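You operate a simulated robot arm through the tools that you are given. There is no shell and no other tool.

The job below is to be done with a simulated robot arm. You get a single attempt, and the scene is never put back.

Task
Pack the large red coil, small teal coil in its eye, spoked ring on top; fold the square carton shut.
Fine: all four flaps flat; no coil flattened or dirty; leave the two black coils on the blue mat.

It is judged by the outcome, as a careful person would: the job done as asked, and still so three seconds after it is handed in. It fails if anything else is knocked over, pushed out of place, dropped, spilled or broken. Flat cloth is picked up by pressing the open fingertips on it (5 to 10 N) and closing them slowly along it; thin cloth reads only 2 to 8 mm in the jaws.

Robot
A 6-joint arm with a three-finger gripper, fixed in place. Base frame: the origin is at the foot of the arm, x ahead of it, y to its left, z up; the work surface is at about z = 760. Lengths are in mm, angles in rad, forces in N, time in s.
Its first joint turns from -2.897 to 2.897 rad. Payload 4.89 kg.
The tool frame sits at the grasp point between the pads (the TCP): z along the fingers, y along the line on which they close. The tips reach 30 mm beyond it. The gripper opens to 164 mm. The gripper's body begins 125 mm behind the TCP.
Orientation is that of the tool frame in the base frame, as [roll, pitch, yaw] about the fixed x, y, z axes, in that order (R = Rz(yaw) Ry(pitch) Rx(roll)). With the fingers straight down and closing along the base's y, the tool's x points along the base's -x, its y along +y and its z along -z.

Tools
- The arm moves only by the tool arm_command. Its argument "moves" is a list of rows, each an object (a shift or turn left out is 0, a gripper value left out holds the last) with "dp": the shift along the tool's x, y, z in mm, a list of three; "turn": the turn, a rotation vector about the tool's x, y, z in rad, a list of three; "grip": the opening in per cent of the stroke, from 0 (shut) to 100 (fully open). In form: [{"dp": [dx, dy, dz], "turn": [ax, ay, az], "grip": grip}, ...]. A call has 1 to 20 rows; each row is the pose to reach, as a shift and turn from the pose commanded when the call began, along the tool's axes at that moment. Each row takes 0.2 s and may step no farther than 50 mm and 0.15 rad from the row before; otherwise, or with a gripper value out of range, the whole call is refused. Where a pose cannot be reached the arm comes as near as it can. A force on the tool above 40 N (or 10 N above the force at the start of the call, whichever is more), or a blocked arm, ends the call early, and 0.2 s more pass. Each finger travels about 108 mm/s and halts on what it meets, pressing with about 37 N; the grip force reading is that of the motor and also rises with nothing between the fingers. The clock runs only during rows and for 0.2 s after the last one: add rows that repeat a pose to give the fingers time. The reply holds the time, the measured pose of the TCP, the force on the tool along the base axes, the opening and the grip force, in the units named above and with some noise, with the torque about the TCP (base axes, N m) and any sound that the robot's microphone picked up.
- Cameras (640 x 400 px; columns grow to the right, rows downward): "scene" is fixed at [47.5, 500.9, 1577.5]; the picture's right is [-0.58, -0.82, 0.00], its down [-0.57, 0.40, -0.71] and it looks along [0.58, -0.41, -0.70] (base axes); focal length 372 px, centre (320, 200). "wrist" rides on the gripper at [76, -2, -152] in the tool frame; the picture's right is [0.02, 1.00, 0.00], its down [-0.88, 0.02, -0.47] and it looks along [-0.47, 0.01, 0.88] (tool axes); focal length 247 px, centre (320, 200). There is no depth. A picture from a camera that has moved, and an enlarged one, comes with that camera's place and axes in the base frame and with its lens.
- camera(camera): a new picture of that camera. The clock stands still meanwhile.
- raise_lower(by): slides the trunk up (or, below 0, down) by that many mm; the arm rides with it, the base frame stays. It gives what a move gives, with no picture.
- close_up(camera, box): a new picture of the part [left, top, right, bottom] of that camera's present view, enlarged. The clock stands still meanwhile.
- sign_off(): hands the job in; it is judged then, once.

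Nothing tells you positions but the pictures and the camera data. Unless the task says otherwise, let go and move clear before handing in.

The tools are called after "Request:" as a command line: name --argument value ..., lists and objects as JSON in quotes. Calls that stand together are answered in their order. arm_command: Moves the arm, as the interface text tells. Its arguments: {"type":"object","properties":{"moves":{"type":"array"}},"required":["moves"]} The other tools are called the same way: raise_lower (by) slides the trunk up or down; camera (camera) takes a picture; close_up (camera, box) takes an enlarged picture of a part of a camera's view; sign_off () hands the job in.

At the start:

```text
clock: 0.0
tool_pos: [623.8, -91.1, 1098.3]
tool_rot: [3.141, 0.001, 3.139]
wrist_force: [-0.2, 1.1, 0.3]
wrist_torque: [0.02, -0.02, -0.02]
opening: 164.1
grasp_force: 0.1
trunk travel left (down, up): [-150.0, 240.0]
```

scene: 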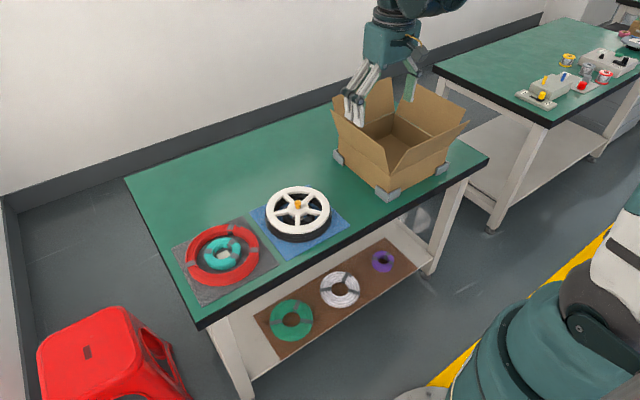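
wrist: 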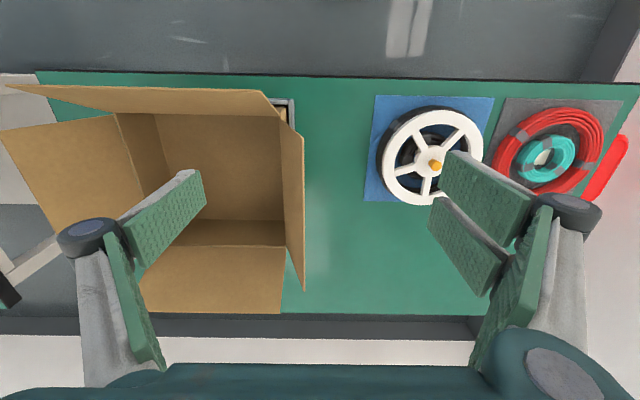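

I see an open carton on the right of the table, a spoked ring lying on black coils on a blue mat, and a red coil with a teal coil in its eye on a grey mat. I'll look closer before moving.

Request:
close_up --camera "scene" --box '[160, 160, 360, 310]'

Request:
close_up --camera "scene" --box '[320, 60, 500, 210]'

Request:
close_up --camera "wrist" --box '[350, 80, 640, 230]'

Request:
close_up --camera "wrist" --box '[0, 60, 320, 330]'

```text
2.67 times, centred on (260, 235) of scene
camera zoom: at [47.5, 500.9, 1577.5], right [-0.58, -0.82, 0.0], down [-0.57, 0.4, -0.71], along [0.58, -0.41, -0.7], focal length 992 px, centre (480, 107)
```

zoom: 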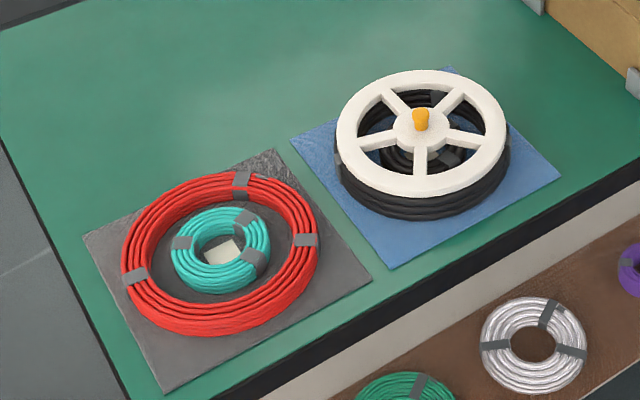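

```text
2.67 times, centred on (410, 135) of scene
camera zoom: at [47.5, 500.9, 1577.5], right [-0.58, -0.82, 0.0], down [-0.57, 0.4, -0.71], along [0.58, -0.41, -0.7], focal length 992 px, centre (80, 373)
```

zoom: 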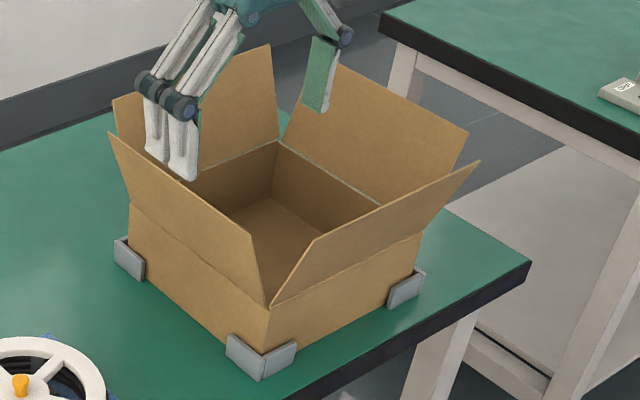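

```text
2.21 times, centred on (495, 155) of wrist
camera zoom: at [547.6, -92.6, 1251.0], right [-0.02, 1.0, 0.0], down [0.88, 0.02, 0.47], along [0.47, 0.01, -0.88], focal length 545 px, centre (-66, 299)
```

zoom: 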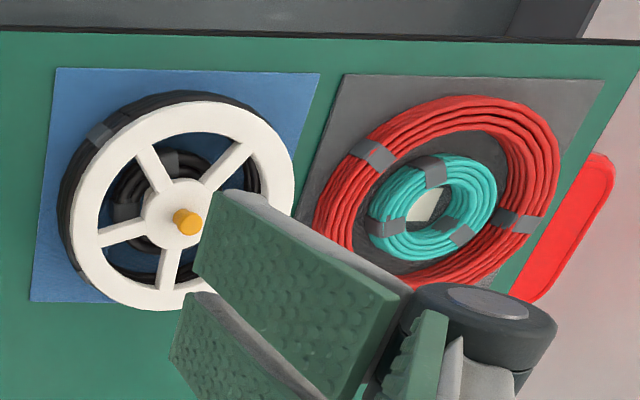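

```text
1.48 times, centred on (160, 195) of wrist
camera zoom: at [547.6, -92.6, 1251.0], right [-0.02, 1.0, 0.0], down [0.88, 0.02, 0.47], along [0.47, 0.01, -0.88], focal length 366 px, centre (557, 207)
```

zoom: 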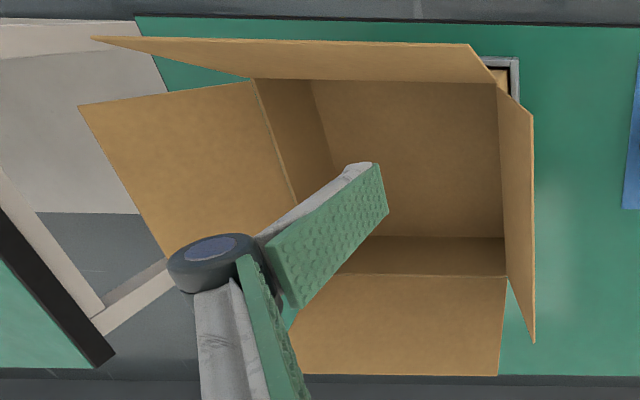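

The red coil is near (686, 361) with the teal one concentric in it, the spoked ring near (696, 123), and the carton at about x 610–845, y -400 to -150. I'll move over the red coil for a better look from above.

Request:
arm_command --moves '[{"dp": [6, 45, 10]}, {"dp": [12, 90, 20]}, {"dp": [18, 135, 30]}, {"dp": [24, 180, 40]}, {"dp": [30, 225, 50]}, {"dp": [36, 270, 60]}, {"dp": [42, 315, 70]}, {"dp": [48, 360, 80]}, {"dp": [54, 405, 90]}, {"dp": [60, 450, 100]}, {"dp": [60, 450, 100]}]'

Request:
camera --camera "wrist"

Request:
camera --camera "scene"

```text
clock: 2.4
tool_pos: [564.9, 357.7, 998.5]
tool_rot: [3.141, 0.001, 3.14]
wrist_force: [0.2, -0.2, 0.0]
wrist_torque: [0.05, 0.09, 0.02]
opening: 164.1
grasp_force: 0.0
trunk travel left (down, up): [-150.0, 240.0]
```

```text
taken
camera wrist: at [488.1, 357.9, 1150.5], right [-0.02, 1.0, 0.0], down [0.88, 0.02, 0.47], along [0.47, 0.01, -0.88], focal length 247 px, centre (320, 200)
```

wrist: 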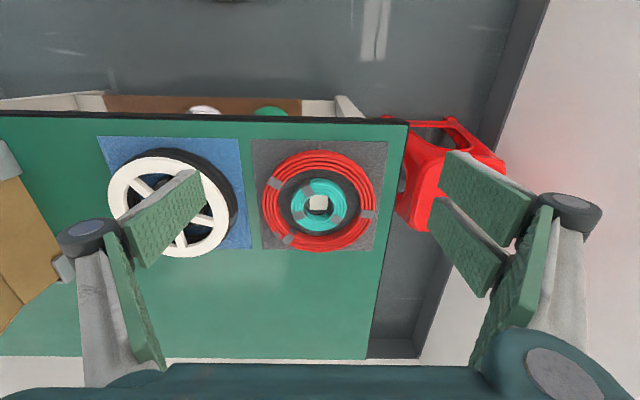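

```text
taken
```

scene: 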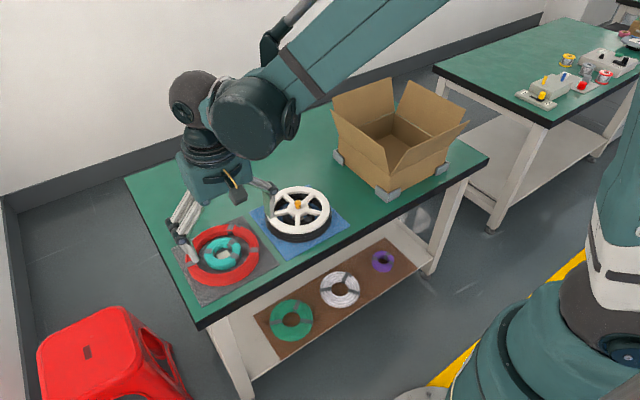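

Request:
close_up --camera "wrist" --box '[245, 135, 395, 260]'

Request:
close_up --camera "wrist" --box '[90, 130, 260, 265]'

```text
3.20 times, centred on (320, 198) of wrist
camera zoom: at [488.1, 357.9, 1150.5], right [-0.02, 1.0, 0.0], down [0.88, 0.02, 0.47], along [0.47, 0.01, -0.88], focal length 790 px, centre (320, 208)
```

zoom: 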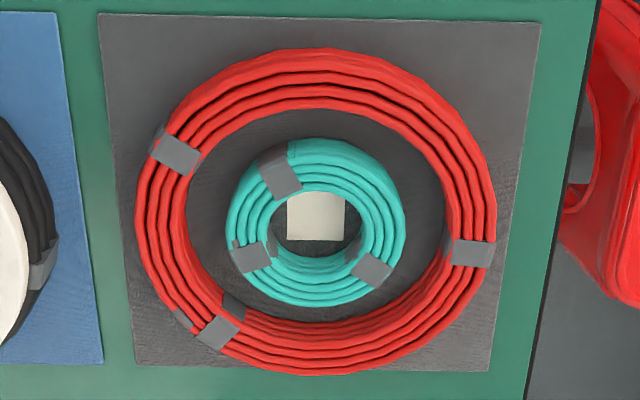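

```text
2.96 times, centred on (175, 198) of wrist
camera zoom: at [488.1, 357.9, 1150.5], right [-0.02, 1.0, 0.0], down [0.88, 0.02, 0.47], along [0.47, 0.01, -0.88], focal length 732 px, centre (750, 207)
```

zoom: 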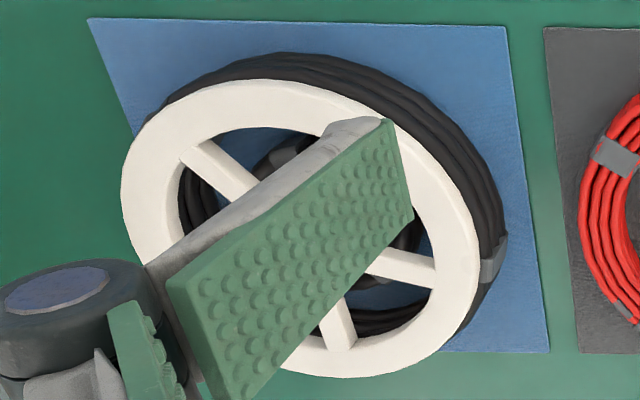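

The red coil looks like about 195 mm outside and 141 mm across the eye, and the teal about 96/49 mm, with a small white patch inside. I'll hover over the red coil and narrow the fingers, so I can plan to lift it from inside its eye.

Request:
arm_command --moves '[{"dp": [-32, 0.5, 25], "grip": 70}, {"dp": [-64, 1, 50]}, {"dp": [-96, 1.5, 75]}, {"dp": [-126, 2, 98]}, {"dp": [-126, 2, 98]}, {"dp": [-126, 2, 98]}]'

Request:
camera --camera "wrist"

Request:
close_up --camera "scene" --box '[150, 190, 310, 310]'

```text
clock: 3.8
tool_pos: [691.2, 360.4, 899.7]
tool_rot: [3.142, 0.0, 3.139]
wrist_force: [0.8, 0.1, -1.3]
wrist_torque: [-0.05, 0.1, -0.01]
opening: 114.7
grasp_force: 0.1
trunk travel left (down, up): [-150.0, 240.0]
```

```text
taken
camera wrist: at [614.2, 358.8, 1052.9], right [-0.02, 1.0, 0.0], down [0.88, 0.02, 0.47], along [0.47, 0.01, -0.88], focal length 247 px, centre (320, 200)
```

wrist: 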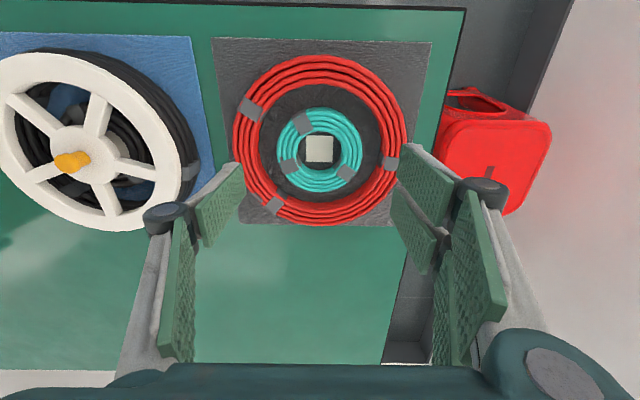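

```text
3.33 times, centred on (230, 250) of scene
camera zoom: at [47.5, 500.9, 1577.5], right [-0.58, -0.82, 0.0], down [-0.57, 0.4, -0.71], along [0.58, -0.41, -0.7], focal length 1240 px, centre (620, 33)
```

zoom: 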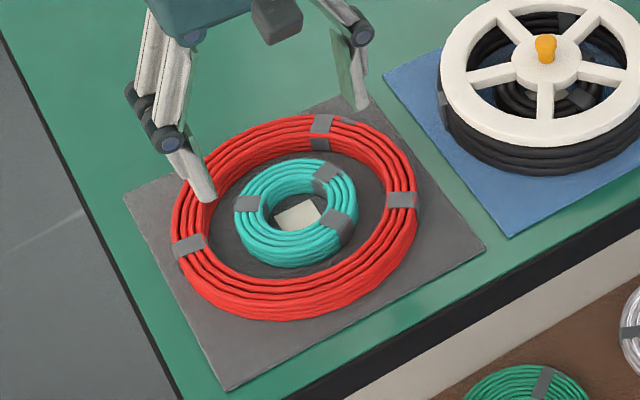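

Request:
close_up --camera "wrist" --box '[210, 30, 430, 240]'

```text
1.90 times, centred on (320, 135) of wrist
camera zoom: at [614.2, 358.8, 1052.9], right [-0.02, 1.0, 0.0], down [0.88, 0.02, 0.47], along [0.47, 0.01, -0.88], focal length 470 px, centre (320, 324)
```

zoom: 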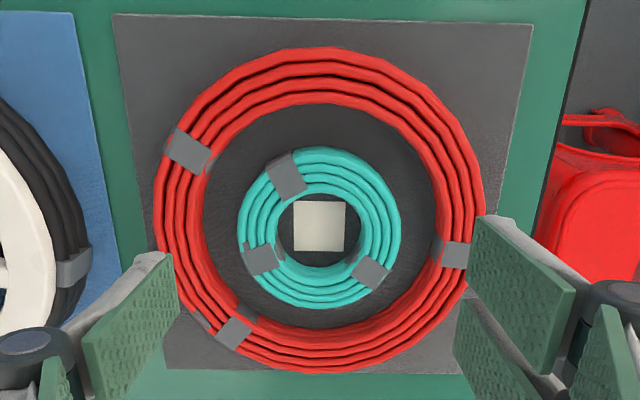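

The fingers look more complicated than two plain plates, so I'll zoom in on them before going down near the coil.

Request:
close_up --camera "scene" --box '[175, 175, 265, 255]'

Request:
close_up --camera "wrist" --box '[380, 130, 520, 370]'

Request:
close_up --camera "wrist" --box '[120, 130, 260, 370]'

```text
5.00 times, centred on (220, 215) of scene
camera zoom: at [47.5, 500.9, 1577.5], right [-0.58, -0.82, 0.0], down [-0.57, 0.4, -0.71], along [0.58, -0.41, -0.7], focal length 1859 px, centre (820, 125)
```

zoom: 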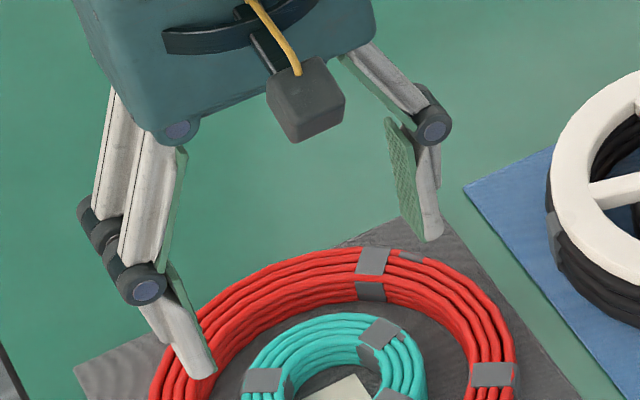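

```text
1.67 times, centred on (450, 250) of wrist
camera zoom: at [614.2, 358.8, 1052.9], right [-0.02, 1.0, 0.0], down [0.88, 0.02, 0.47], along [0.47, 0.01, -0.88], focal length 412 px, centre (103, 117)
```

zoom: 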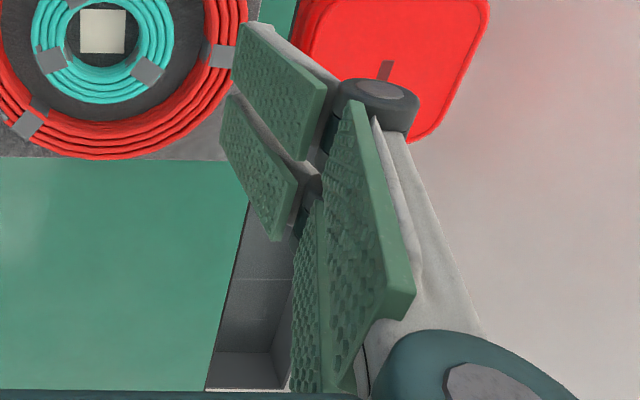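

```text
1.67 times, centred on (190, 250) of wrist
camera zoom: at [614.2, 358.8, 1052.9], right [-0.02, 1.0, 0.0], down [0.88, 0.02, 0.47], along [0.47, 0.01, -0.88], focal length 412 px, centre (537, 117)
```

zoom: 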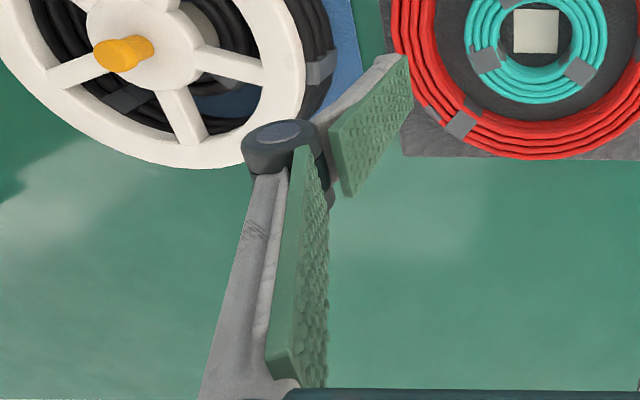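

The gripper has two prongs on the +y side and one on the -y side, so the gap between red and teal is tight. I'll take a straight-down view with the camera directly above the coils to fix their centres.

Request:
arm_command --moves '[{"dp": [-23, 0, -33]}, {"dp": [-46, 0, -66]}, {"dp": [-69, 0, -100]}, {"dp": [-69, 0, -100]}, {"dp": [-69, 0, -100]}]'

Request:
close_up --camera "wrist" --box '[220, 0, 420, 150]'

Request:
close_up --camera "wrist" --box '[60, 0, 260, 150]'

```text
clock: 5.0
tool_pos: [760.2, 360.1, 1002.6]
tool_rot: [3.141, -0.001, 3.141]
wrist_force: [-0.2, 0.6, -0.2]
wrist_torque: [-0.01, -0.03, 0.04]
opening: 114.9
grasp_force: 0.0
trunk travel left (down, up): [-150.0, 240.0]
```

```text
2.67 times, centred on (320, 75) of wrist
camera zoom: at [683.8, 359.1, 1154.4], right [-0.02, 1.0, 0.0], down [0.88, 0.02, 0.47], along [0.47, 0.01, -0.88], focal length 659 px, centre (320, 533)
```

zoom: 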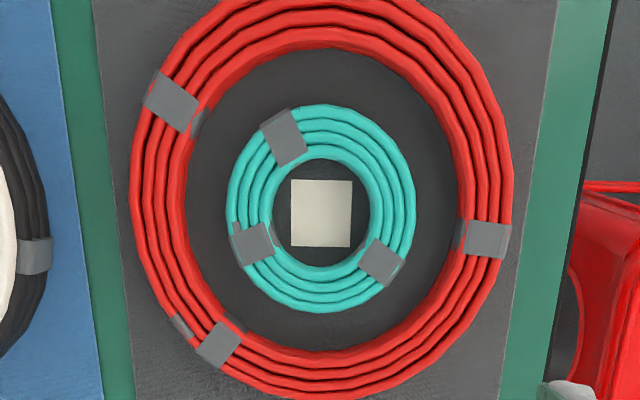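

```text
2.67 times, centred on (160, 75) of wrist
camera zoom: at [683.8, 359.1, 1154.4], right [-0.02, 1.0, 0.0], down [0.88, 0.02, 0.47], along [0.47, 0.01, -0.88], focal length 659 px, centre (747, 533)
```

zoom: 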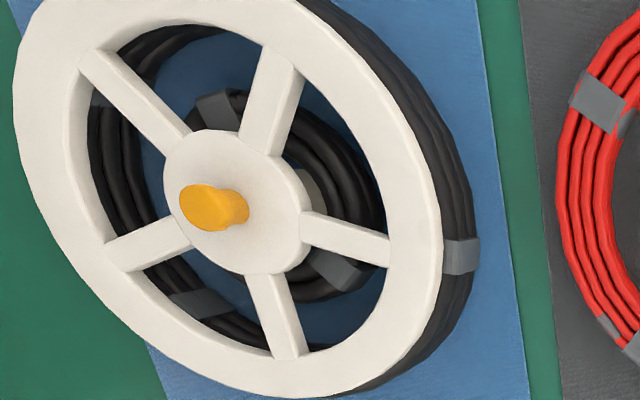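

Using proper edge points, red and teal are concentric at about (699, 360). Red is 138 mm inside and 197 mm outside, teal 51/98 mm. Before choosing a grip I'll look straight down into the carton to learn its size and angle.

Request:
arm_command --moves '[{"dp": [2, -35, -30]}, {"dp": [5, -75, -55]}, {"dp": [8, -115, -80]}, {"dp": [11, -155, -105]}, {"dp": [14, -200, -125]}, {"dp": [17, -245, -140]}, {"dp": [20, -290, -148]}, {"dp": [23, -335, -148]}, {"dp": [26, -380, -148]}, {"dp": [29, -425, -148]}, {"dp": [32, -470, -148]}, {"dp": [35, -515, -148]}, {"dp": [38, -560, -148]}, {"dp": [40, -605, -148]}, {"dp": [40, -640, -148]}, {"dp": [40, -640, -148]}, {"dp": [40, -640, -148]}]'

Request:
camera --camera "wrist"

Request:
close_up --camera "scene" --box '[320, 60, 500, 210]'

```text
clock: 8.6
tool_pos: [718.7, -278.3, 1147.7]
tool_rot: [-3.141, -0.001, -3.142]
wrist_force: [0.1, -0.5, -0.6]
wrist_torque: [0.03, 0.03, 0.0]
opening: 115.0
grasp_force: 0.0
trunk travel left (down, up): [-150.0, 240.0]
```

```text
taken
camera wrist: at [641.9, -281.3, 1300.8], right [-0.02, 1.0, 0.0], down [0.88, 0.02, 0.47], along [0.47, 0.01, -0.88], focal length 247 px, centre (320, 200)
```

wrist: 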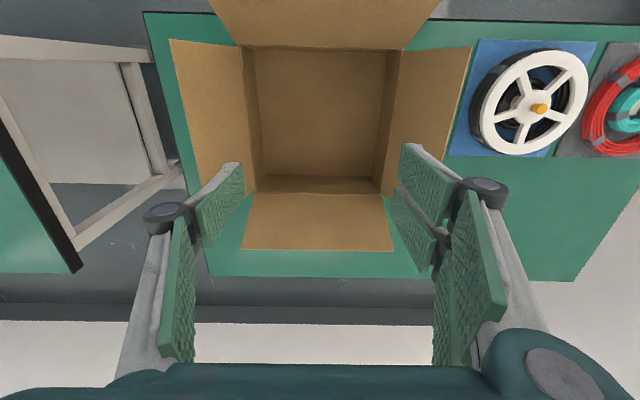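

```text
2.67 times, centred on (410, 135) of scene
camera zoom: at [47.5, 500.9, 1577.5], right [-0.58, -0.82, 0.0], down [-0.57, 0.4, -0.71], along [0.58, -0.41, -0.7], focal length 992 px, centre (80, 373)
```

zoom: 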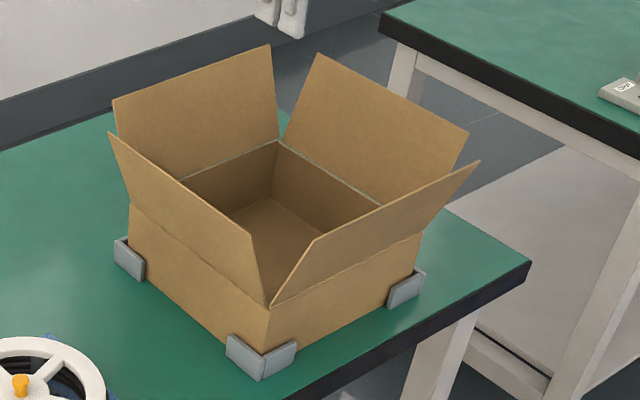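

Request:
close_up --camera "wrist" --box '[160, 0, 480, 260]'

```text
1.54 times, centred on (320, 130) of wrist
camera zoom: at [641.9, -281.3, 1300.8], right [-0.02, 1.0, 0.0], down [0.88, 0.02, 0.47], along [0.47, 0.01, -0.88], focal length 380 px, centre (320, 308)
```

zoom: 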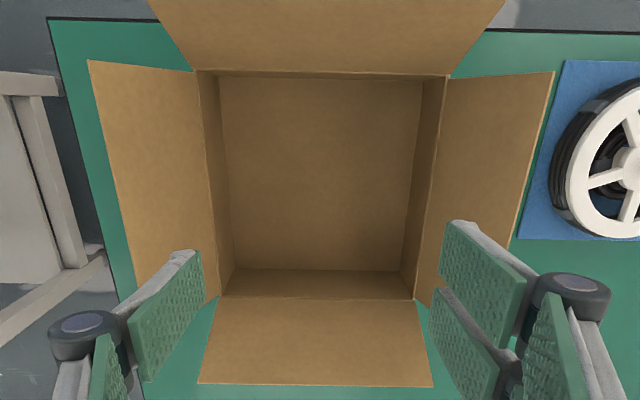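

The carton is about 250 mm square inside, centred at (739, -280), axis-aligned, with a rim near z 855 and flaps leaning 25° outward. There is room to pinch the red bundle on its (-x, +y) side, with the single finger inside the eye, and set it down along the box diagonal; I'll turn the tool 45° and hover there.

Request:
arm_command --moves '[{"dp": [5, 41, 0], "turn": [0, 0, -0.131], "grip": 24.5}, {"dp": [9, 82, 0], "turn": [0, 0, -0.262]}, {"dp": [14, 123, 0], "turn": [0, 0, -0.393]}, {"dp": [19, 164, 10], "turn": [0, 0, -0.524]}, {"dp": [23, 205, 20], "turn": [0, 0, -0.654]}, {"dp": [28, 246, 30], "turn": [0, 0, -0.785]}, {"dp": [33, 287, 40], "turn": [0, 0, -0.785]}, {"dp": [37, 328, 50], "turn": [0, 0, -0.785]}, {"dp": [42, 369, 60], "turn": [0, 0, -0.785]}, {"dp": [47, 410, 70], "turn": [0, 0, -0.785]}, {"dp": [51, 451, 80], "turn": [0, 0, -0.785]}, {"dp": [56, 492, 95], "turn": [0, 0, -0.785]}, {"dp": [61, 533, 110], "turn": [0, 0, -0.785]}, {"dp": [65, 574, 125], "turn": [0, 0, -0.785]}, {"dp": [70, 615, 140], "turn": [0, 0, -0.785]}, {"dp": [75, 656, 155], "turn": [0, 0, -0.785]}, {"dp": [79, 697, 170], "turn": [0, 0, -0.785]}, {"dp": [79, 697, 198], "turn": [0, 0, -0.785]}, {"dp": [79, 697, 198], "turn": [0, 0, -0.785]}]'

Request:
camera --camera "wrist"

Request:
camera --camera "scene"

```text
clock: 12.6
tool_pos: [641.4, 418.1, 950.8]
tool_rot: [-3.14, 0.0, -2.357]
wrist_force: [-0.4, -0.1, 0.2]
wrist_torque: [-0.01, 0.03, 0.0]
opening: 40.1
grasp_force: 0.1
trunk travel left (down, up): [-150.0, 240.0]
```

```text
taken
camera wrist: at [588.1, 363.4, 1103.2], right [-0.72, 0.69, 0.0], down [0.61, 0.64, 0.47], along [0.33, 0.34, -0.88], focal length 247 px, centre (320, 200)
```

wrist: 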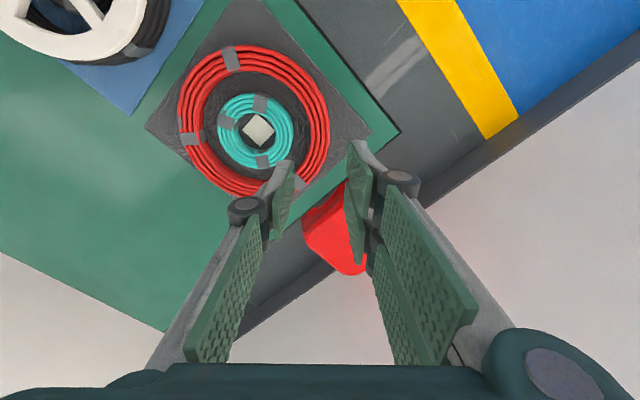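

```text
taken
```

scene: 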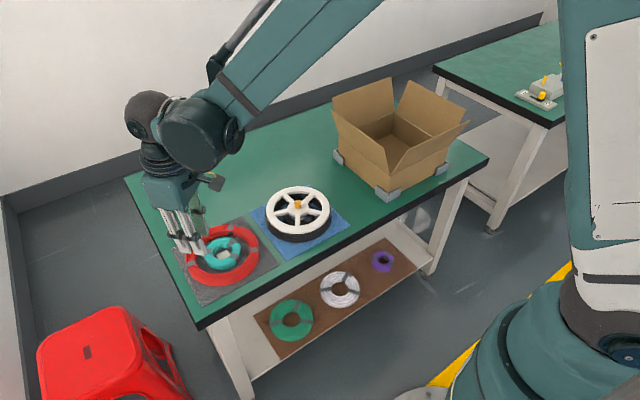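

Request:
arm_command --moves '[{"dp": [0.7, 2, 35]}, {"dp": [0.7, 2, 70]}, {"dp": [0.7, 2, 105]}, {"dp": [0.7, 2, 105]}]'

Request:
close_up --camera "wrist" --box '[160, 20, 460, 230]'

Request:
close_up --camera "scene" --box '[160, 200, 280, 290]'

```text
clock: 13.6
tool_pos: [640.0, 417.5, 843.6]
tool_rot: [3.141, 0.001, -2.357]
wrist_force: [0.7, 0.8, 0.5]
wrist_torque: [-0.08, 0.03, 0.01]
opening: 40.1
grasp_force: 0.0
trunk travel left (down, up): [-150.0, 240.0]
```

```text
1.90 times, centred on (310, 125) of wrist
camera zoom: at [587.2, 362.7, 996.9], right [-0.72, 0.69, 0.0], down [0.61, 0.64, 0.47], along [0.33, 0.34, -0.88], focal length 470 px, centre (339, 343)
```

zoom: 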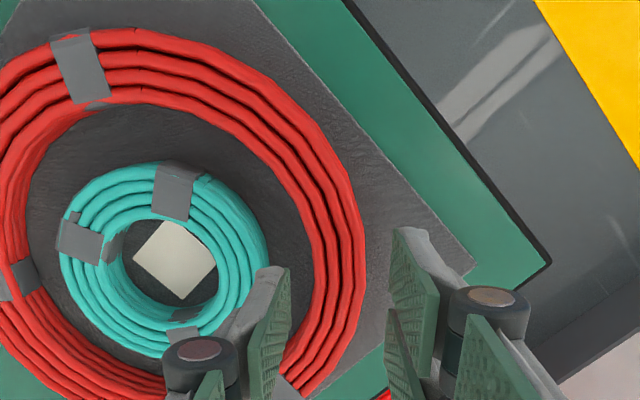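

```text
4.44 times, centred on (220, 245) of scene
camera zoom: at [47.5, 500.9, 1577.5], right [-0.58, -0.82, 0.0], down [-0.57, 0.4, -0.71], along [0.58, -0.41, -0.7], focal length 1653 px, centre (764, 0)
```

zoom: 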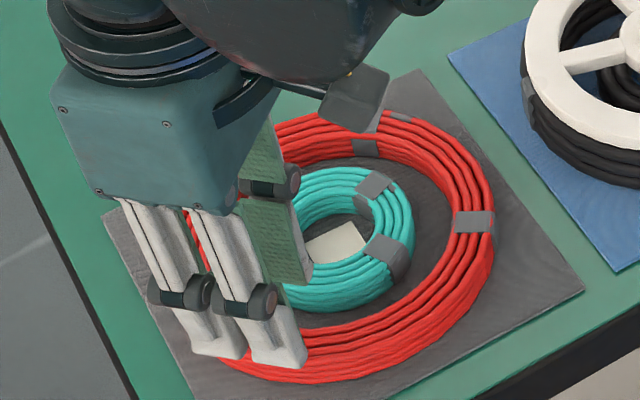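

Request:
arm_command --moves '[{"dp": [0, 1, 10]}, {"dp": [0, 1, 20]}, {"dp": [0, 1, 30]}]'

Request:
close_up --camera "wrist" --box '[160, 20, 460, 230]'

Request:
close_up --camera "scene" --box '[160, 200, 280, 290]'

```text
clock: 14.4
tool_pos: [638.4, 417.7, 816.2]
tool_rot: [-3.14, 0.001, -2.358]
wrist_force: [-1.1, -1.3, 0.6]
wrist_torque: [0.01, -0.03, -0.01]
opening: 40.1
grasp_force: 0.0
trunk travel left (down, up): [-150.0, 240.0]
```

```text
1.90 times, centred on (310, 125) of wrist
camera zoom: at [585.1, 364.0, 968.0], right [-0.72, 0.69, 0.0], down [0.61, 0.64, 0.47], along [0.33, 0.34, -0.88], focal length 470 px, centre (339, 343)
```

zoom: 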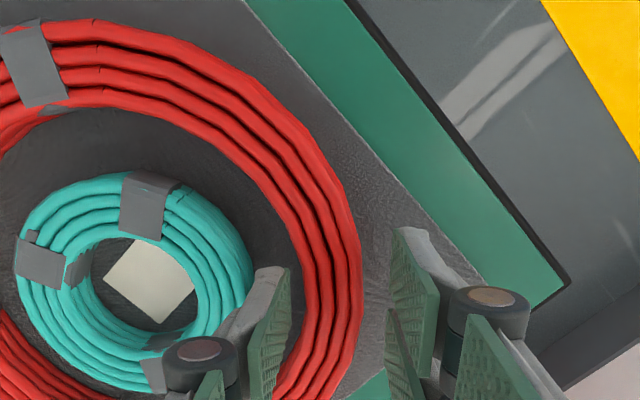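

```text
4.44 times, centred on (220, 245) of scene
camera zoom: at [47.5, 500.9, 1577.5], right [-0.58, -0.82, 0.0], down [-0.57, 0.4, -0.71], along [0.58, -0.41, -0.7], focal length 1653 px, centre (764, 0)
```

zoom: 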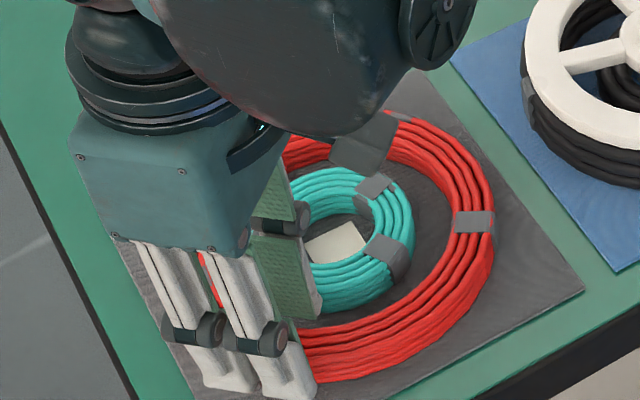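

Request:
arm_command --moves '[{"dp": [0, 0, 7]}, {"dp": [0, 0, 13]}, {"dp": [0, 0, 18]}, {"dp": [0, 0, 18]}]'

Request:
close_up --camera "wrist" --box '[160, 20, 460, 230]'

Request:
close_up --camera "scene" --box '[160, 200, 280, 290]'

```text
clock: 15.4
tool_pos: [638.1, 419.9, 796.4]
tool_rot: [3.14, 0.001, -2.358]
wrist_force: [-0.6, 0.5, 0.4]
wrist_torque: [0.01, -0.04, 0.0]
opening: 40.3
grasp_force: 0.1
trunk travel left (down, up): [-150.0, 240.0]
```

```text
1.90 times, centred on (310, 125) of wrist
camera zoom: at [584.4, 364.4, 949.6], right [-0.72, 0.69, 0.0], down [0.61, 0.64, 0.47], along [0.33, 0.34, -0.88], focal length 470 px, centre (339, 343)
```

zoom: 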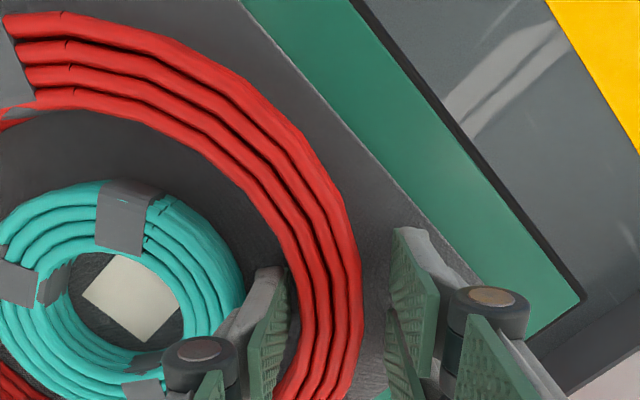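

```text
4.44 times, centred on (220, 245) of scene
camera zoom: at [47.5, 500.9, 1577.5], right [-0.58, -0.82, 0.0], down [-0.57, 0.4, -0.71], along [0.58, -0.41, -0.7], focal length 1653 px, centre (764, 0)
```

zoom: 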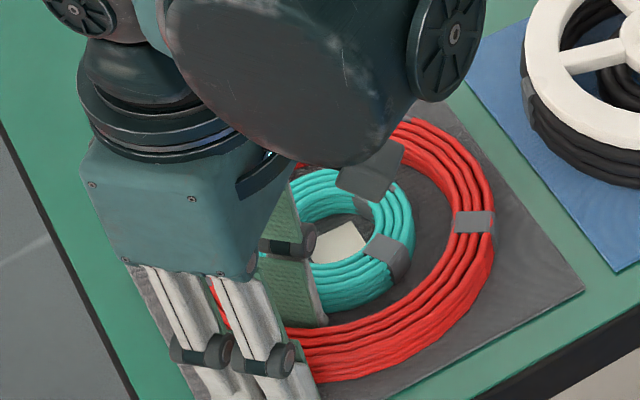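

The fingers straddle the red bundle without touching either coil. I'll close slowly in small steps and watch for contact.

Request:
arm_command --moves '[{"grip": 22}, {"grip": 20}, {"grip": 19}, {"grip": 18}, {"grip": 18}]'

```text
clock: 16.6
tool_pos: [637.5, 418.8, 796.6]
tool_rot: [3.141, 0.0, -2.357]
wrist_force: [0.5, -0.4, 0.2]
wrist_torque: [-0.01, -0.04, 0.04]
opening: 29.7
grasp_force: 0.9
trunk travel left (down, up): [-150.0, 240.0]
```

Request:
arm_command --moves '[{"grip": 17.5}, {"grip": 17}, {"grip": 16.5}, {"grip": 16.5}]'

```text
clock: 17.6
tool_pos: [638.2, 419.3, 797.1]
tool_rot: [-3.14, 0.001, -2.358]
wrist_force: [0.1, -0.3, 0.2]
wrist_torque: [-0.03, 0.0, 0.01]
opening: 27.4
grasp_force: 0.2
trunk travel left (down, up): [-150.0, 240.0]
```

Request:
arm_command --moves '[{"grip": 16}, {"grip": 15.5}, {"grip": 15}, {"grip": 15}]'

Request:
close_up --camera "wrist" --box '[160, 20, 460, 230]'

```text
clock: 18.6
tool_pos: [638.0, 418.8, 796.0]
tool_rot: [3.142, 0.001, -2.357]
wrist_force: [0.4, -0.2, -0.9]
wrist_torque: [0.02, 0.04, 0.02]
opening: 25.2
grasp_force: 1.3
trunk travel left (down, up): [-150.0, 240.0]
```

```text
1.90 times, centred on (310, 125) of wrist
camera zoom: at [584.5, 364.4, 949.7], right [-0.72, 0.69, 0.0], down [0.61, 0.64, 0.47], along [0.33, 0.34, -0.88], focal length 470 px, centre (339, 343)
```

zoom: 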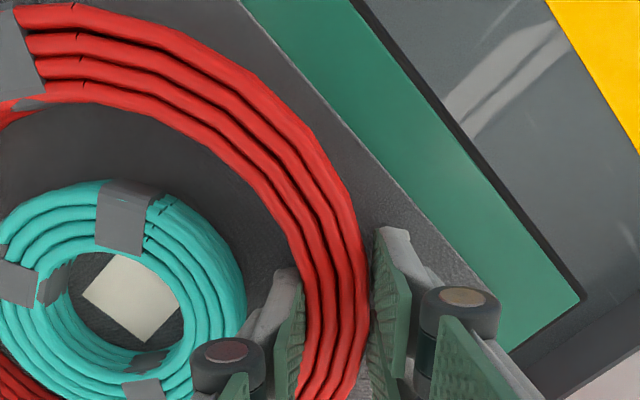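

Request:
arm_command --moves '[{"grip": 14.5}, {"grip": 14}, {"grip": 14}]'

Request:
close_up --camera "wrist" --box '[160, 20, 460, 230]'

```text
clock: 19.4
tool_pos: [637.4, 418.8, 797.7]
tool_rot: [-3.14, -0.001, -2.358]
wrist_force: [-1.7, -0.1, 0.6]
wrist_torque: [-0.02, 0.04, 0.05]
opening: 24.0
grasp_force: 0.4
trunk travel left (down, up): [-150.0, 240.0]
```

```text
1.90 times, centred on (310, 125) of wrist
camera zoom: at [584.5, 364.4, 949.7], right [-0.72, 0.69, 0.0], down [0.61, 0.64, 0.47], along [0.33, 0.34, -0.88], focal length 470 px, centre (339, 343)
```

zoom: 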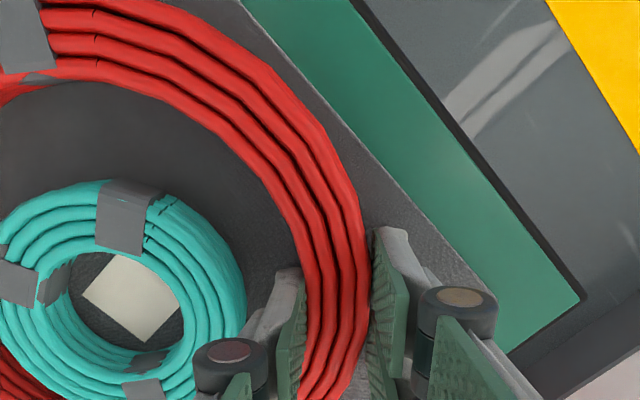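

Request:
arm_command --moves '[{"grip": 13.5}, {"grip": 13}, {"grip": 13}, {"grip": 13}]'

Request:
close_up --camera "wrist" --box '[160, 20, 460, 230]'

```text
clock: 20.4
tool_pos: [637.4, 419.5, 797.3]
tool_rot: [3.141, 0.0, -2.358]
wrist_force: [0.7, 0.0, 0.5]
wrist_torque: [0.03, -0.01, 0.08]
opening: 23.0
grasp_force: 37.1
trunk travel left (down, up): [-150.0, 240.0]
```

```text
1.90 times, centred on (310, 125) of wrist
camera zoom: at [584.5, 364.4, 949.7], right [-0.72, 0.69, 0.0], down [0.61, 0.64, 0.47], along [0.33, 0.34, -0.88], focal length 470 px, centre (339, 343)
```

zoom: 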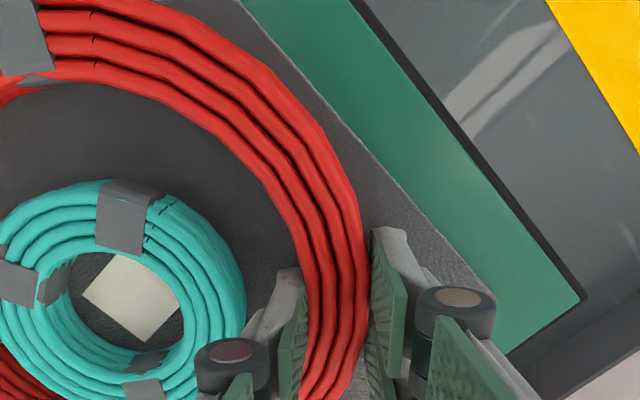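

The grip is firm at 23 mm and the bundle looks undistorted. Now a small test lift to feel the weight and check for tilt.

Request:
arm_command --moves '[{"dp": [0, 0, -4]}, {"dp": [0, 0, -8]}, {"dp": [0, 0, -8]}]'

Request:
close_up --camera "scene" --box '[160, 190, 300, 300]'

Request:
camera --camera "wrist"

```text
clock: 21.2
tool_pos: [637.7, 419.1, 804.1]
tool_rot: [3.141, -0.001, -2.358]
wrist_force: [-0.7, 0.3, -1.8]
wrist_torque: [0.14, 0.11, 0.0]
opening: 23.0
grasp_force: 37.4
trunk travel left (down, up): [-150.0, 240.0]
```

```text
3.64 times, centred on (230, 245) of scene
camera zoom: at [47.5, 500.9, 1577.5], right [-0.58, -0.82, 0.0], down [-0.57, 0.4, -0.71], along [0.58, -0.41, -0.7], focal length 1352 px, centre (647, 36)
```

zoom: 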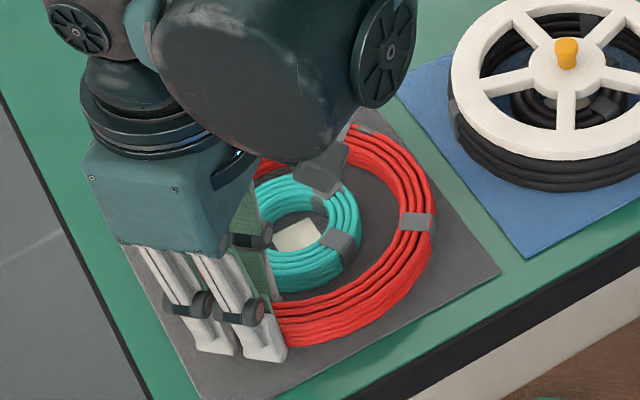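

```text
taken
camera wrist: at [584.9, 364.7, 957.9], right [-0.72, 0.69, 0.0], down [0.61, 0.64, 0.47], along [0.33, 0.34, -0.88], focal length 247 px, centre (320, 200)
```

wrist: 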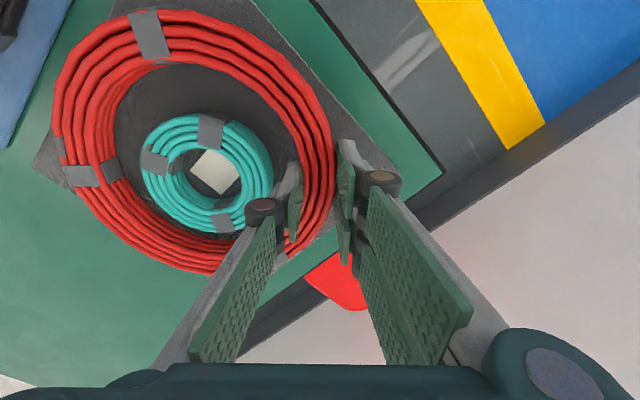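

The coil is light, about 0.2 kg, and appears level. I'll lift it clear and check again.

Request:
arm_command --moves '[{"dp": [0, 0, -10]}, {"dp": [0, 0, -25]}, {"dp": [0, 0, -45]}, {"dp": [0, 0, -70]}, {"dp": [0, 0, -100]}, {"dp": [0, 0, -100]}]'

Request:
camera --camera "wrist"

Request:
close_up --camera "scene" --box '[140, 170, 300, 300]'

```text
clock: 22.6
tool_pos: [637.2, 418.8, 904.5]
tool_rot: [3.141, 0.0, -2.359]
wrist_force: [-0.2, -0.2, -2.2]
wrist_torque: [0.15, 0.08, 0.02]
opening: 22.7
grasp_force: 37.1
trunk travel left (down, up): [-150.0, 240.0]
```

```text
taken
camera wrist: at [583.7, 363.7, 1057.5], right [-0.72, 0.69, 0.0], down [0.61, 0.64, 0.47], along [0.33, 0.34, -0.88], focal length 247 px, centre (320, 200)
```

wrist: 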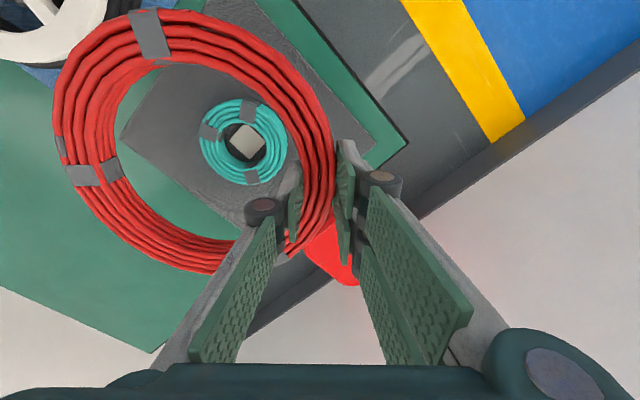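

```text
3.08 times, centred on (220, 235) of scene
camera zoom: at [47.5, 500.9, 1577.5], right [-0.58, -0.82, 0.0], down [-0.57, 0.4, -0.71], along [0.58, -0.41, -0.7], focal length 1144 px, centre (628, 92)
```

zoom: 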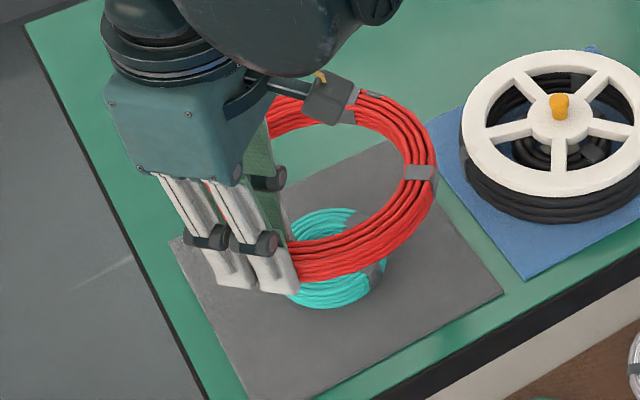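

It hangs level at the same place in the wrist view. I'll raise it above the flap tops and carry it over the carton.

Request:
arm_command --moves '[{"dp": [0, 0, -40]}, {"dp": [0, 0, -80]}, {"dp": [0, 0, -120]}, {"dp": [0, 0, -155]}, {"dp": [28, -33, -155]}, {"dp": [56, -65, -155]}, {"dp": [84, -98, -155]}, {"dp": [112, -131, -155]}, {"dp": [140, -164, -155]}, {"dp": [168, -196, -155]}, {"dp": [196, -229, -155]}, {"dp": [225, -262, -155]}, {"dp": [253, -295, -155]}, {"dp": [281, -327, -155]}, {"dp": [309, -360, -155]}, {"dp": [337, -393, -155]}, {"dp": [365, -426, -155]}, {"dp": [393, -458, -155]}, {"dp": [421, -491, -155]}, {"dp": [421, -491, -155]}]'

Request:
camera --camera "wrist"

Request:
close_up --camera "scene" --box '[310, 30, 510, 210]'

```text
clock: 26.8
tool_pos: [690.8, -226.8, 1060.2]
tool_rot: [-3.141, -0.001, -2.359]
wrist_force: [0.4, 0.4, -1.5]
wrist_torque: [0.08, 0.1, 0.04]
opening: 22.9
grasp_force: 36.8
trunk travel left (down, up): [-150.0, 240.0]
```

```text
taken
camera wrist: at [636.9, -282.0, 1212.8], right [-0.72, 0.69, 0.0], down [0.61, 0.64, 0.47], along [0.33, 0.34, -0.88], focal length 247 px, centre (320, 200)
```

wrist: 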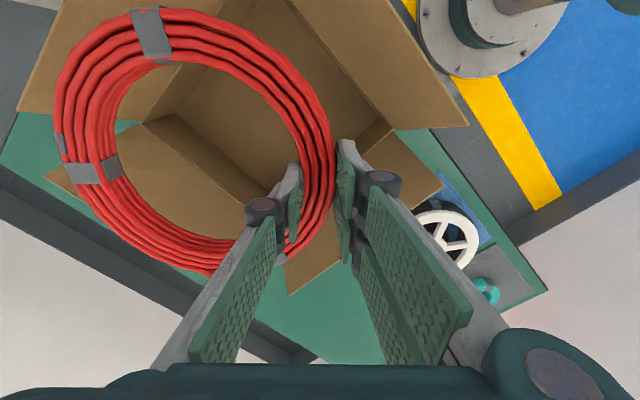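

```text
2.22 times, centred on (410, 120) of scene
camera zoom: at [47.5, 500.9, 1577.5], right [-0.58, -0.82, 0.0], down [-0.57, 0.4, -0.71], along [0.58, -0.41, -0.7], focal length 826 px, centre (120, 378)
```

zoom: 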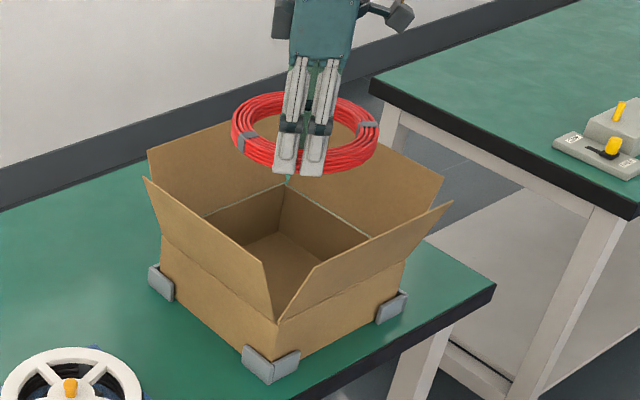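

Request:
arm_command --moves '[{"dp": [3.5, 4, 20]}, {"dp": [3.5, 4, 55]}, {"dp": [3.5, 4, 90]}, {"dp": [3.5, 4, 125]}, {"dp": [3.5, 4, 155]}, {"dp": [3.5, 4, 155]}]'

Request:
camera --camera "wrist"

Request:
close_up --camera "scene" --box '[310, 30, 510, 210]'

```text
clock: 28.2
tool_pos: [683.2, -225.8, 903.0]
tool_rot: [3.141, 0.0, -2.359]
wrist_force: [0.4, -0.5, -2.4]
wrist_torque: [0.1, 0.14, 0.02]
opening: 23.0
grasp_force: 36.5
trunk travel left (down, up): [-150.0, 240.0]
```

```text
taken
camera wrist: at [630.2, -280.8, 1056.3], right [-0.72, 0.69, 0.0], down [0.61, 0.64, 0.47], along [0.33, 0.34, -0.88], focal length 247 px, centre (320, 200)
```

wrist: 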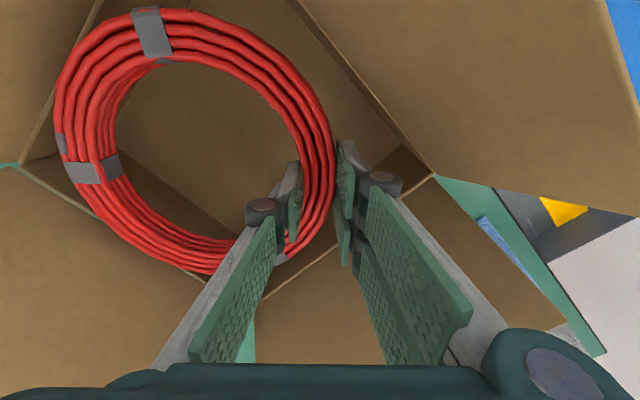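

```text
2.22 times, centred on (410, 120) of scene
camera zoom: at [47.5, 500.9, 1577.5], right [-0.58, -0.82, 0.0], down [-0.57, 0.4, -0.71], along [0.58, -0.41, -0.7], focal length 826 px, centre (120, 378)
```

zoom: 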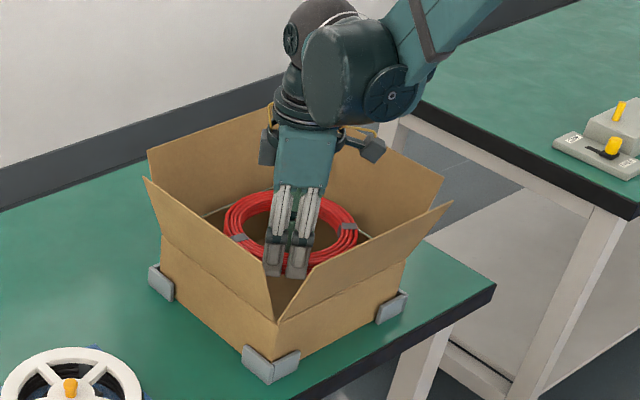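

Request:
arm_command --moves '[{"dp": [-1, -1, 25]}, {"dp": [-1, -1, 50]}, {"dp": [-1, -1, 70]}, {"dp": [-1, -1, 85]}, {"dp": [-1, -1, 92]}, {"dp": [-1, -1, 92]}]'

Request:
camera --camera "wrist"

Request:
close_up --camera "scene" --box '[310, 30, 510, 210]'

```text
clock: 29.6
tool_pos: [684.0, -226.1, 813.0]
tool_rot: [3.141, 0.003, -2.359]
wrist_force: [0.1, -0.2, -2.6]
wrist_torque: [0.11, 0.12, 0.01]
opening: 22.6
grasp_force: 37.0
trunk travel left (down, up): [-150.0, 240.0]
```

```text
taken
camera wrist: at [630.6, -280.4, 965.4], right [-0.72, 0.69, 0.0], down [0.61, 0.64, 0.47], along [0.33, 0.34, -0.88], focal length 247 px, centre (320, 200)
```

wrist: 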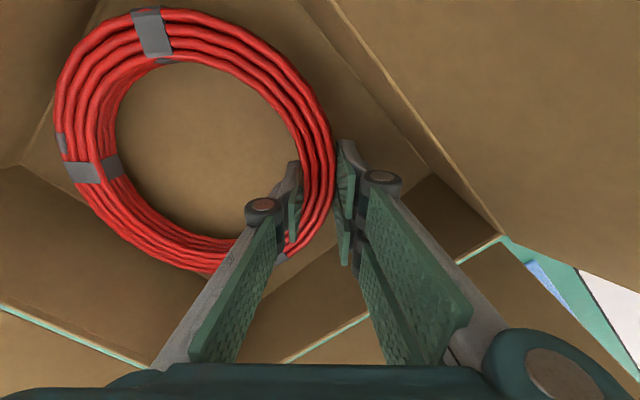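

```text
2.22 times, centred on (410, 120) of scene
camera zoom: at [47.5, 500.9, 1577.5], right [-0.58, -0.82, 0.0], down [-0.57, 0.4, -0.71], along [0.58, -0.41, -0.7], focal length 826 px, centre (120, 378)
```

zoom: 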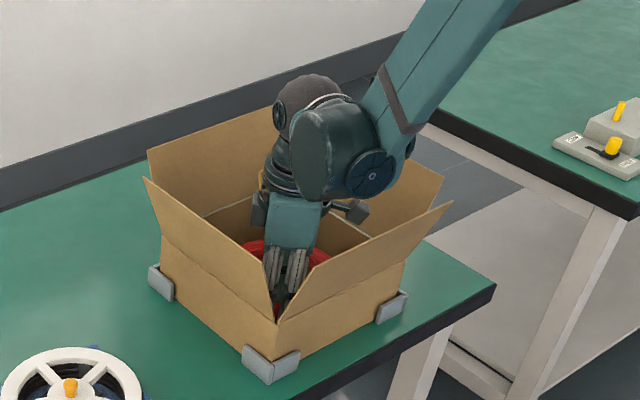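

Request:
arm_command --moves '[{"dp": [0, 0, 3]}, {"dp": [0, 0, 6]}, {"dp": [0, 0, 9]}, {"dp": [0, 0, 9]}]'

```text
clock: 30.6
tool_pos: [684.3, -225.2, 805.5]
tool_rot: [-3.14, -0.001, -2.358]
wrist_force: [0.5, 0.3, -2.3]
wrist_torque: [0.12, 0.07, 0.01]
opening: 22.9
grasp_force: 37.6
trunk travel left (down, up): [-150.0, 240.0]
```

Request:
arm_command --moves '[{"dp": [0, 0, 2]}, {"dp": [0, 0, 4]}, {"dp": [0, 0, 4]}]'

```text
clock: 31.4
tool_pos: [683.4, -225.3, 799.2]
tool_rot: [3.14, -0.003, -2.358]
wrist_force: [0.6, -0.4, -1.7]
wrist_torque: [0.08, 0.1, -0.02]
opening: 23.0
grasp_force: 38.0
trunk travel left (down, up): [-150.0, 240.0]
```

Request:
arm_command --moves '[{"dp": [0, 0, 1.5]}, {"dp": [0, 0, 3]}, {"dp": [0, 0, 3]}]'

```text
clock: 32.2
tool_pos: [682.8, -225.6, 798.1]
tool_rot: [-3.14, 0.0, -2.359]
wrist_force: [8.4, -0.3, 27.0]
wrist_torque: [-0.05, -0.17, 0.13]
opening: 22.9
grasp_force: 36.2
trunk travel left (down, up): [-150.0, 240.0]
```

It has touched the floor and is pressing a little; I'll back off a couple of mm and then open slowly.

Request:
arm_command --moves '[{"dp": [0, 0, -2]}, {"dp": [0, 0, -2]}]'

```text
clock: 32.8
tool_pos: [682.1, -225.8, 799.2]
tool_rot: [3.141, -0.001, -2.357]
wrist_force: [0.0, -0.1, -2.6]
wrist_torque: [0.13, 0.09, 0.04]
opening: 22.9
grasp_force: 36.9
trunk travel left (down, up): [-150.0, 240.0]
```

Request:
arm_command --moves '[{"dp": [0, 0, 0.8]}, {"dp": [0, 0, 0.8], "grip": 15}, {"dp": [0, 0, 0.8], "grip": 18}, {"dp": [0, 0, 0.8], "grip": 23}, {"dp": [0, 0, 0.8], "grip": 26}, {"dp": [0, 0, 0.8], "grip": 26}]'

Request:
camera --camera "wrist"

```text
clock: 34.2
tool_pos: [683.3, -226.7, 798.9]
tool_rot: [-3.141, 0.0, -2.359]
wrist_force: [0.9, 0.1, 0.0]
wrist_torque: [-0.03, 0.0, 0.0]
opening: 42.7
grasp_force: 0.0
trunk travel left (down, up): [-150.0, 240.0]
```

```text
taken
camera wrist: at [629.8, -280.6, 951.6], right [-0.72, 0.69, 0.0], down [0.61, 0.64, 0.47], along [0.33, 0.34, -0.88], focal length 247 px, centre (320, 200)
```

wrist: 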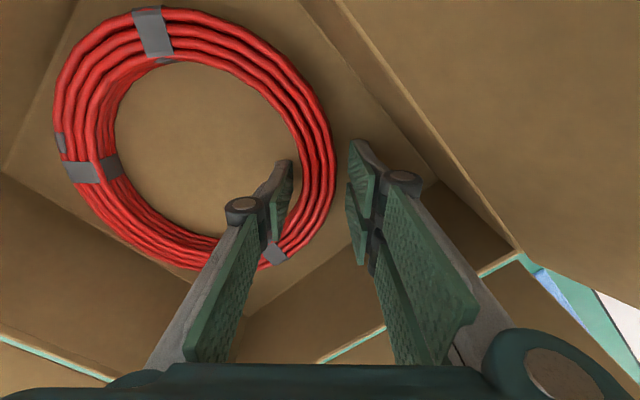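

Released and lying flat in the carton. I'll go straight up and back over the teal coil.

Request:
arm_command --moves '[{"dp": [0, 0, -25]}, {"dp": [0, 0, -65]}, {"dp": [0, 0, -110]}, {"dp": [0, 0, -155]}, {"dp": [0, 0, -200]}, {"dp": [0, 0, -245], "grip": 23.2}, {"dp": [-30, 31, -245]}, {"dp": [-61, 63, -245]}, {"dp": [-91, 94, -245]}, {"dp": [-122, 125, -245]}, {"dp": [-152, 157, -245]}, {"dp": [-183, 188, -245]}, {"dp": [-213, 219, -245]}, {"dp": [-243, 250, -245]}, {"dp": [-274, 282, -245]}, {"dp": [-304, 313, -245]}, {"dp": [-335, 345, -245]}, {"dp": [-365, 376, -245]}, {"dp": [-396, 408, -235]}, {"dp": [-425, 438, -225]}]'

Request:
camera --camera "scene"

```text
clock: 38.4
tool_pos: [674.3, 384.6, 1025.0]
tool_rot: [3.14, 0.0, -2.357]
wrist_force: [-0.3, -0.6, 1.0]
wrist_torque: [0.21, -0.04, -0.01]
opening: 37.9
grasp_force: 0.0
trunk travel left (down, up): [-150.0, 240.0]
```

```text
taken
```

scene: 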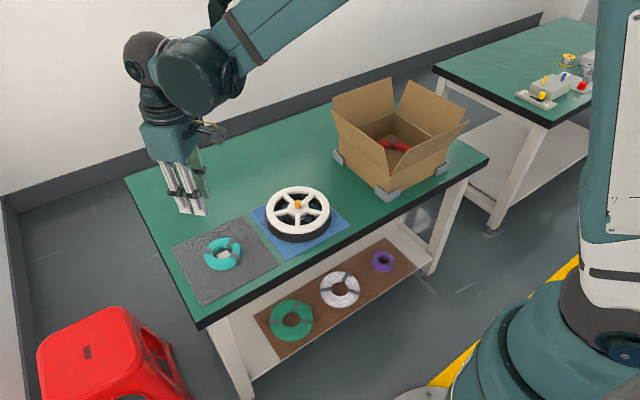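

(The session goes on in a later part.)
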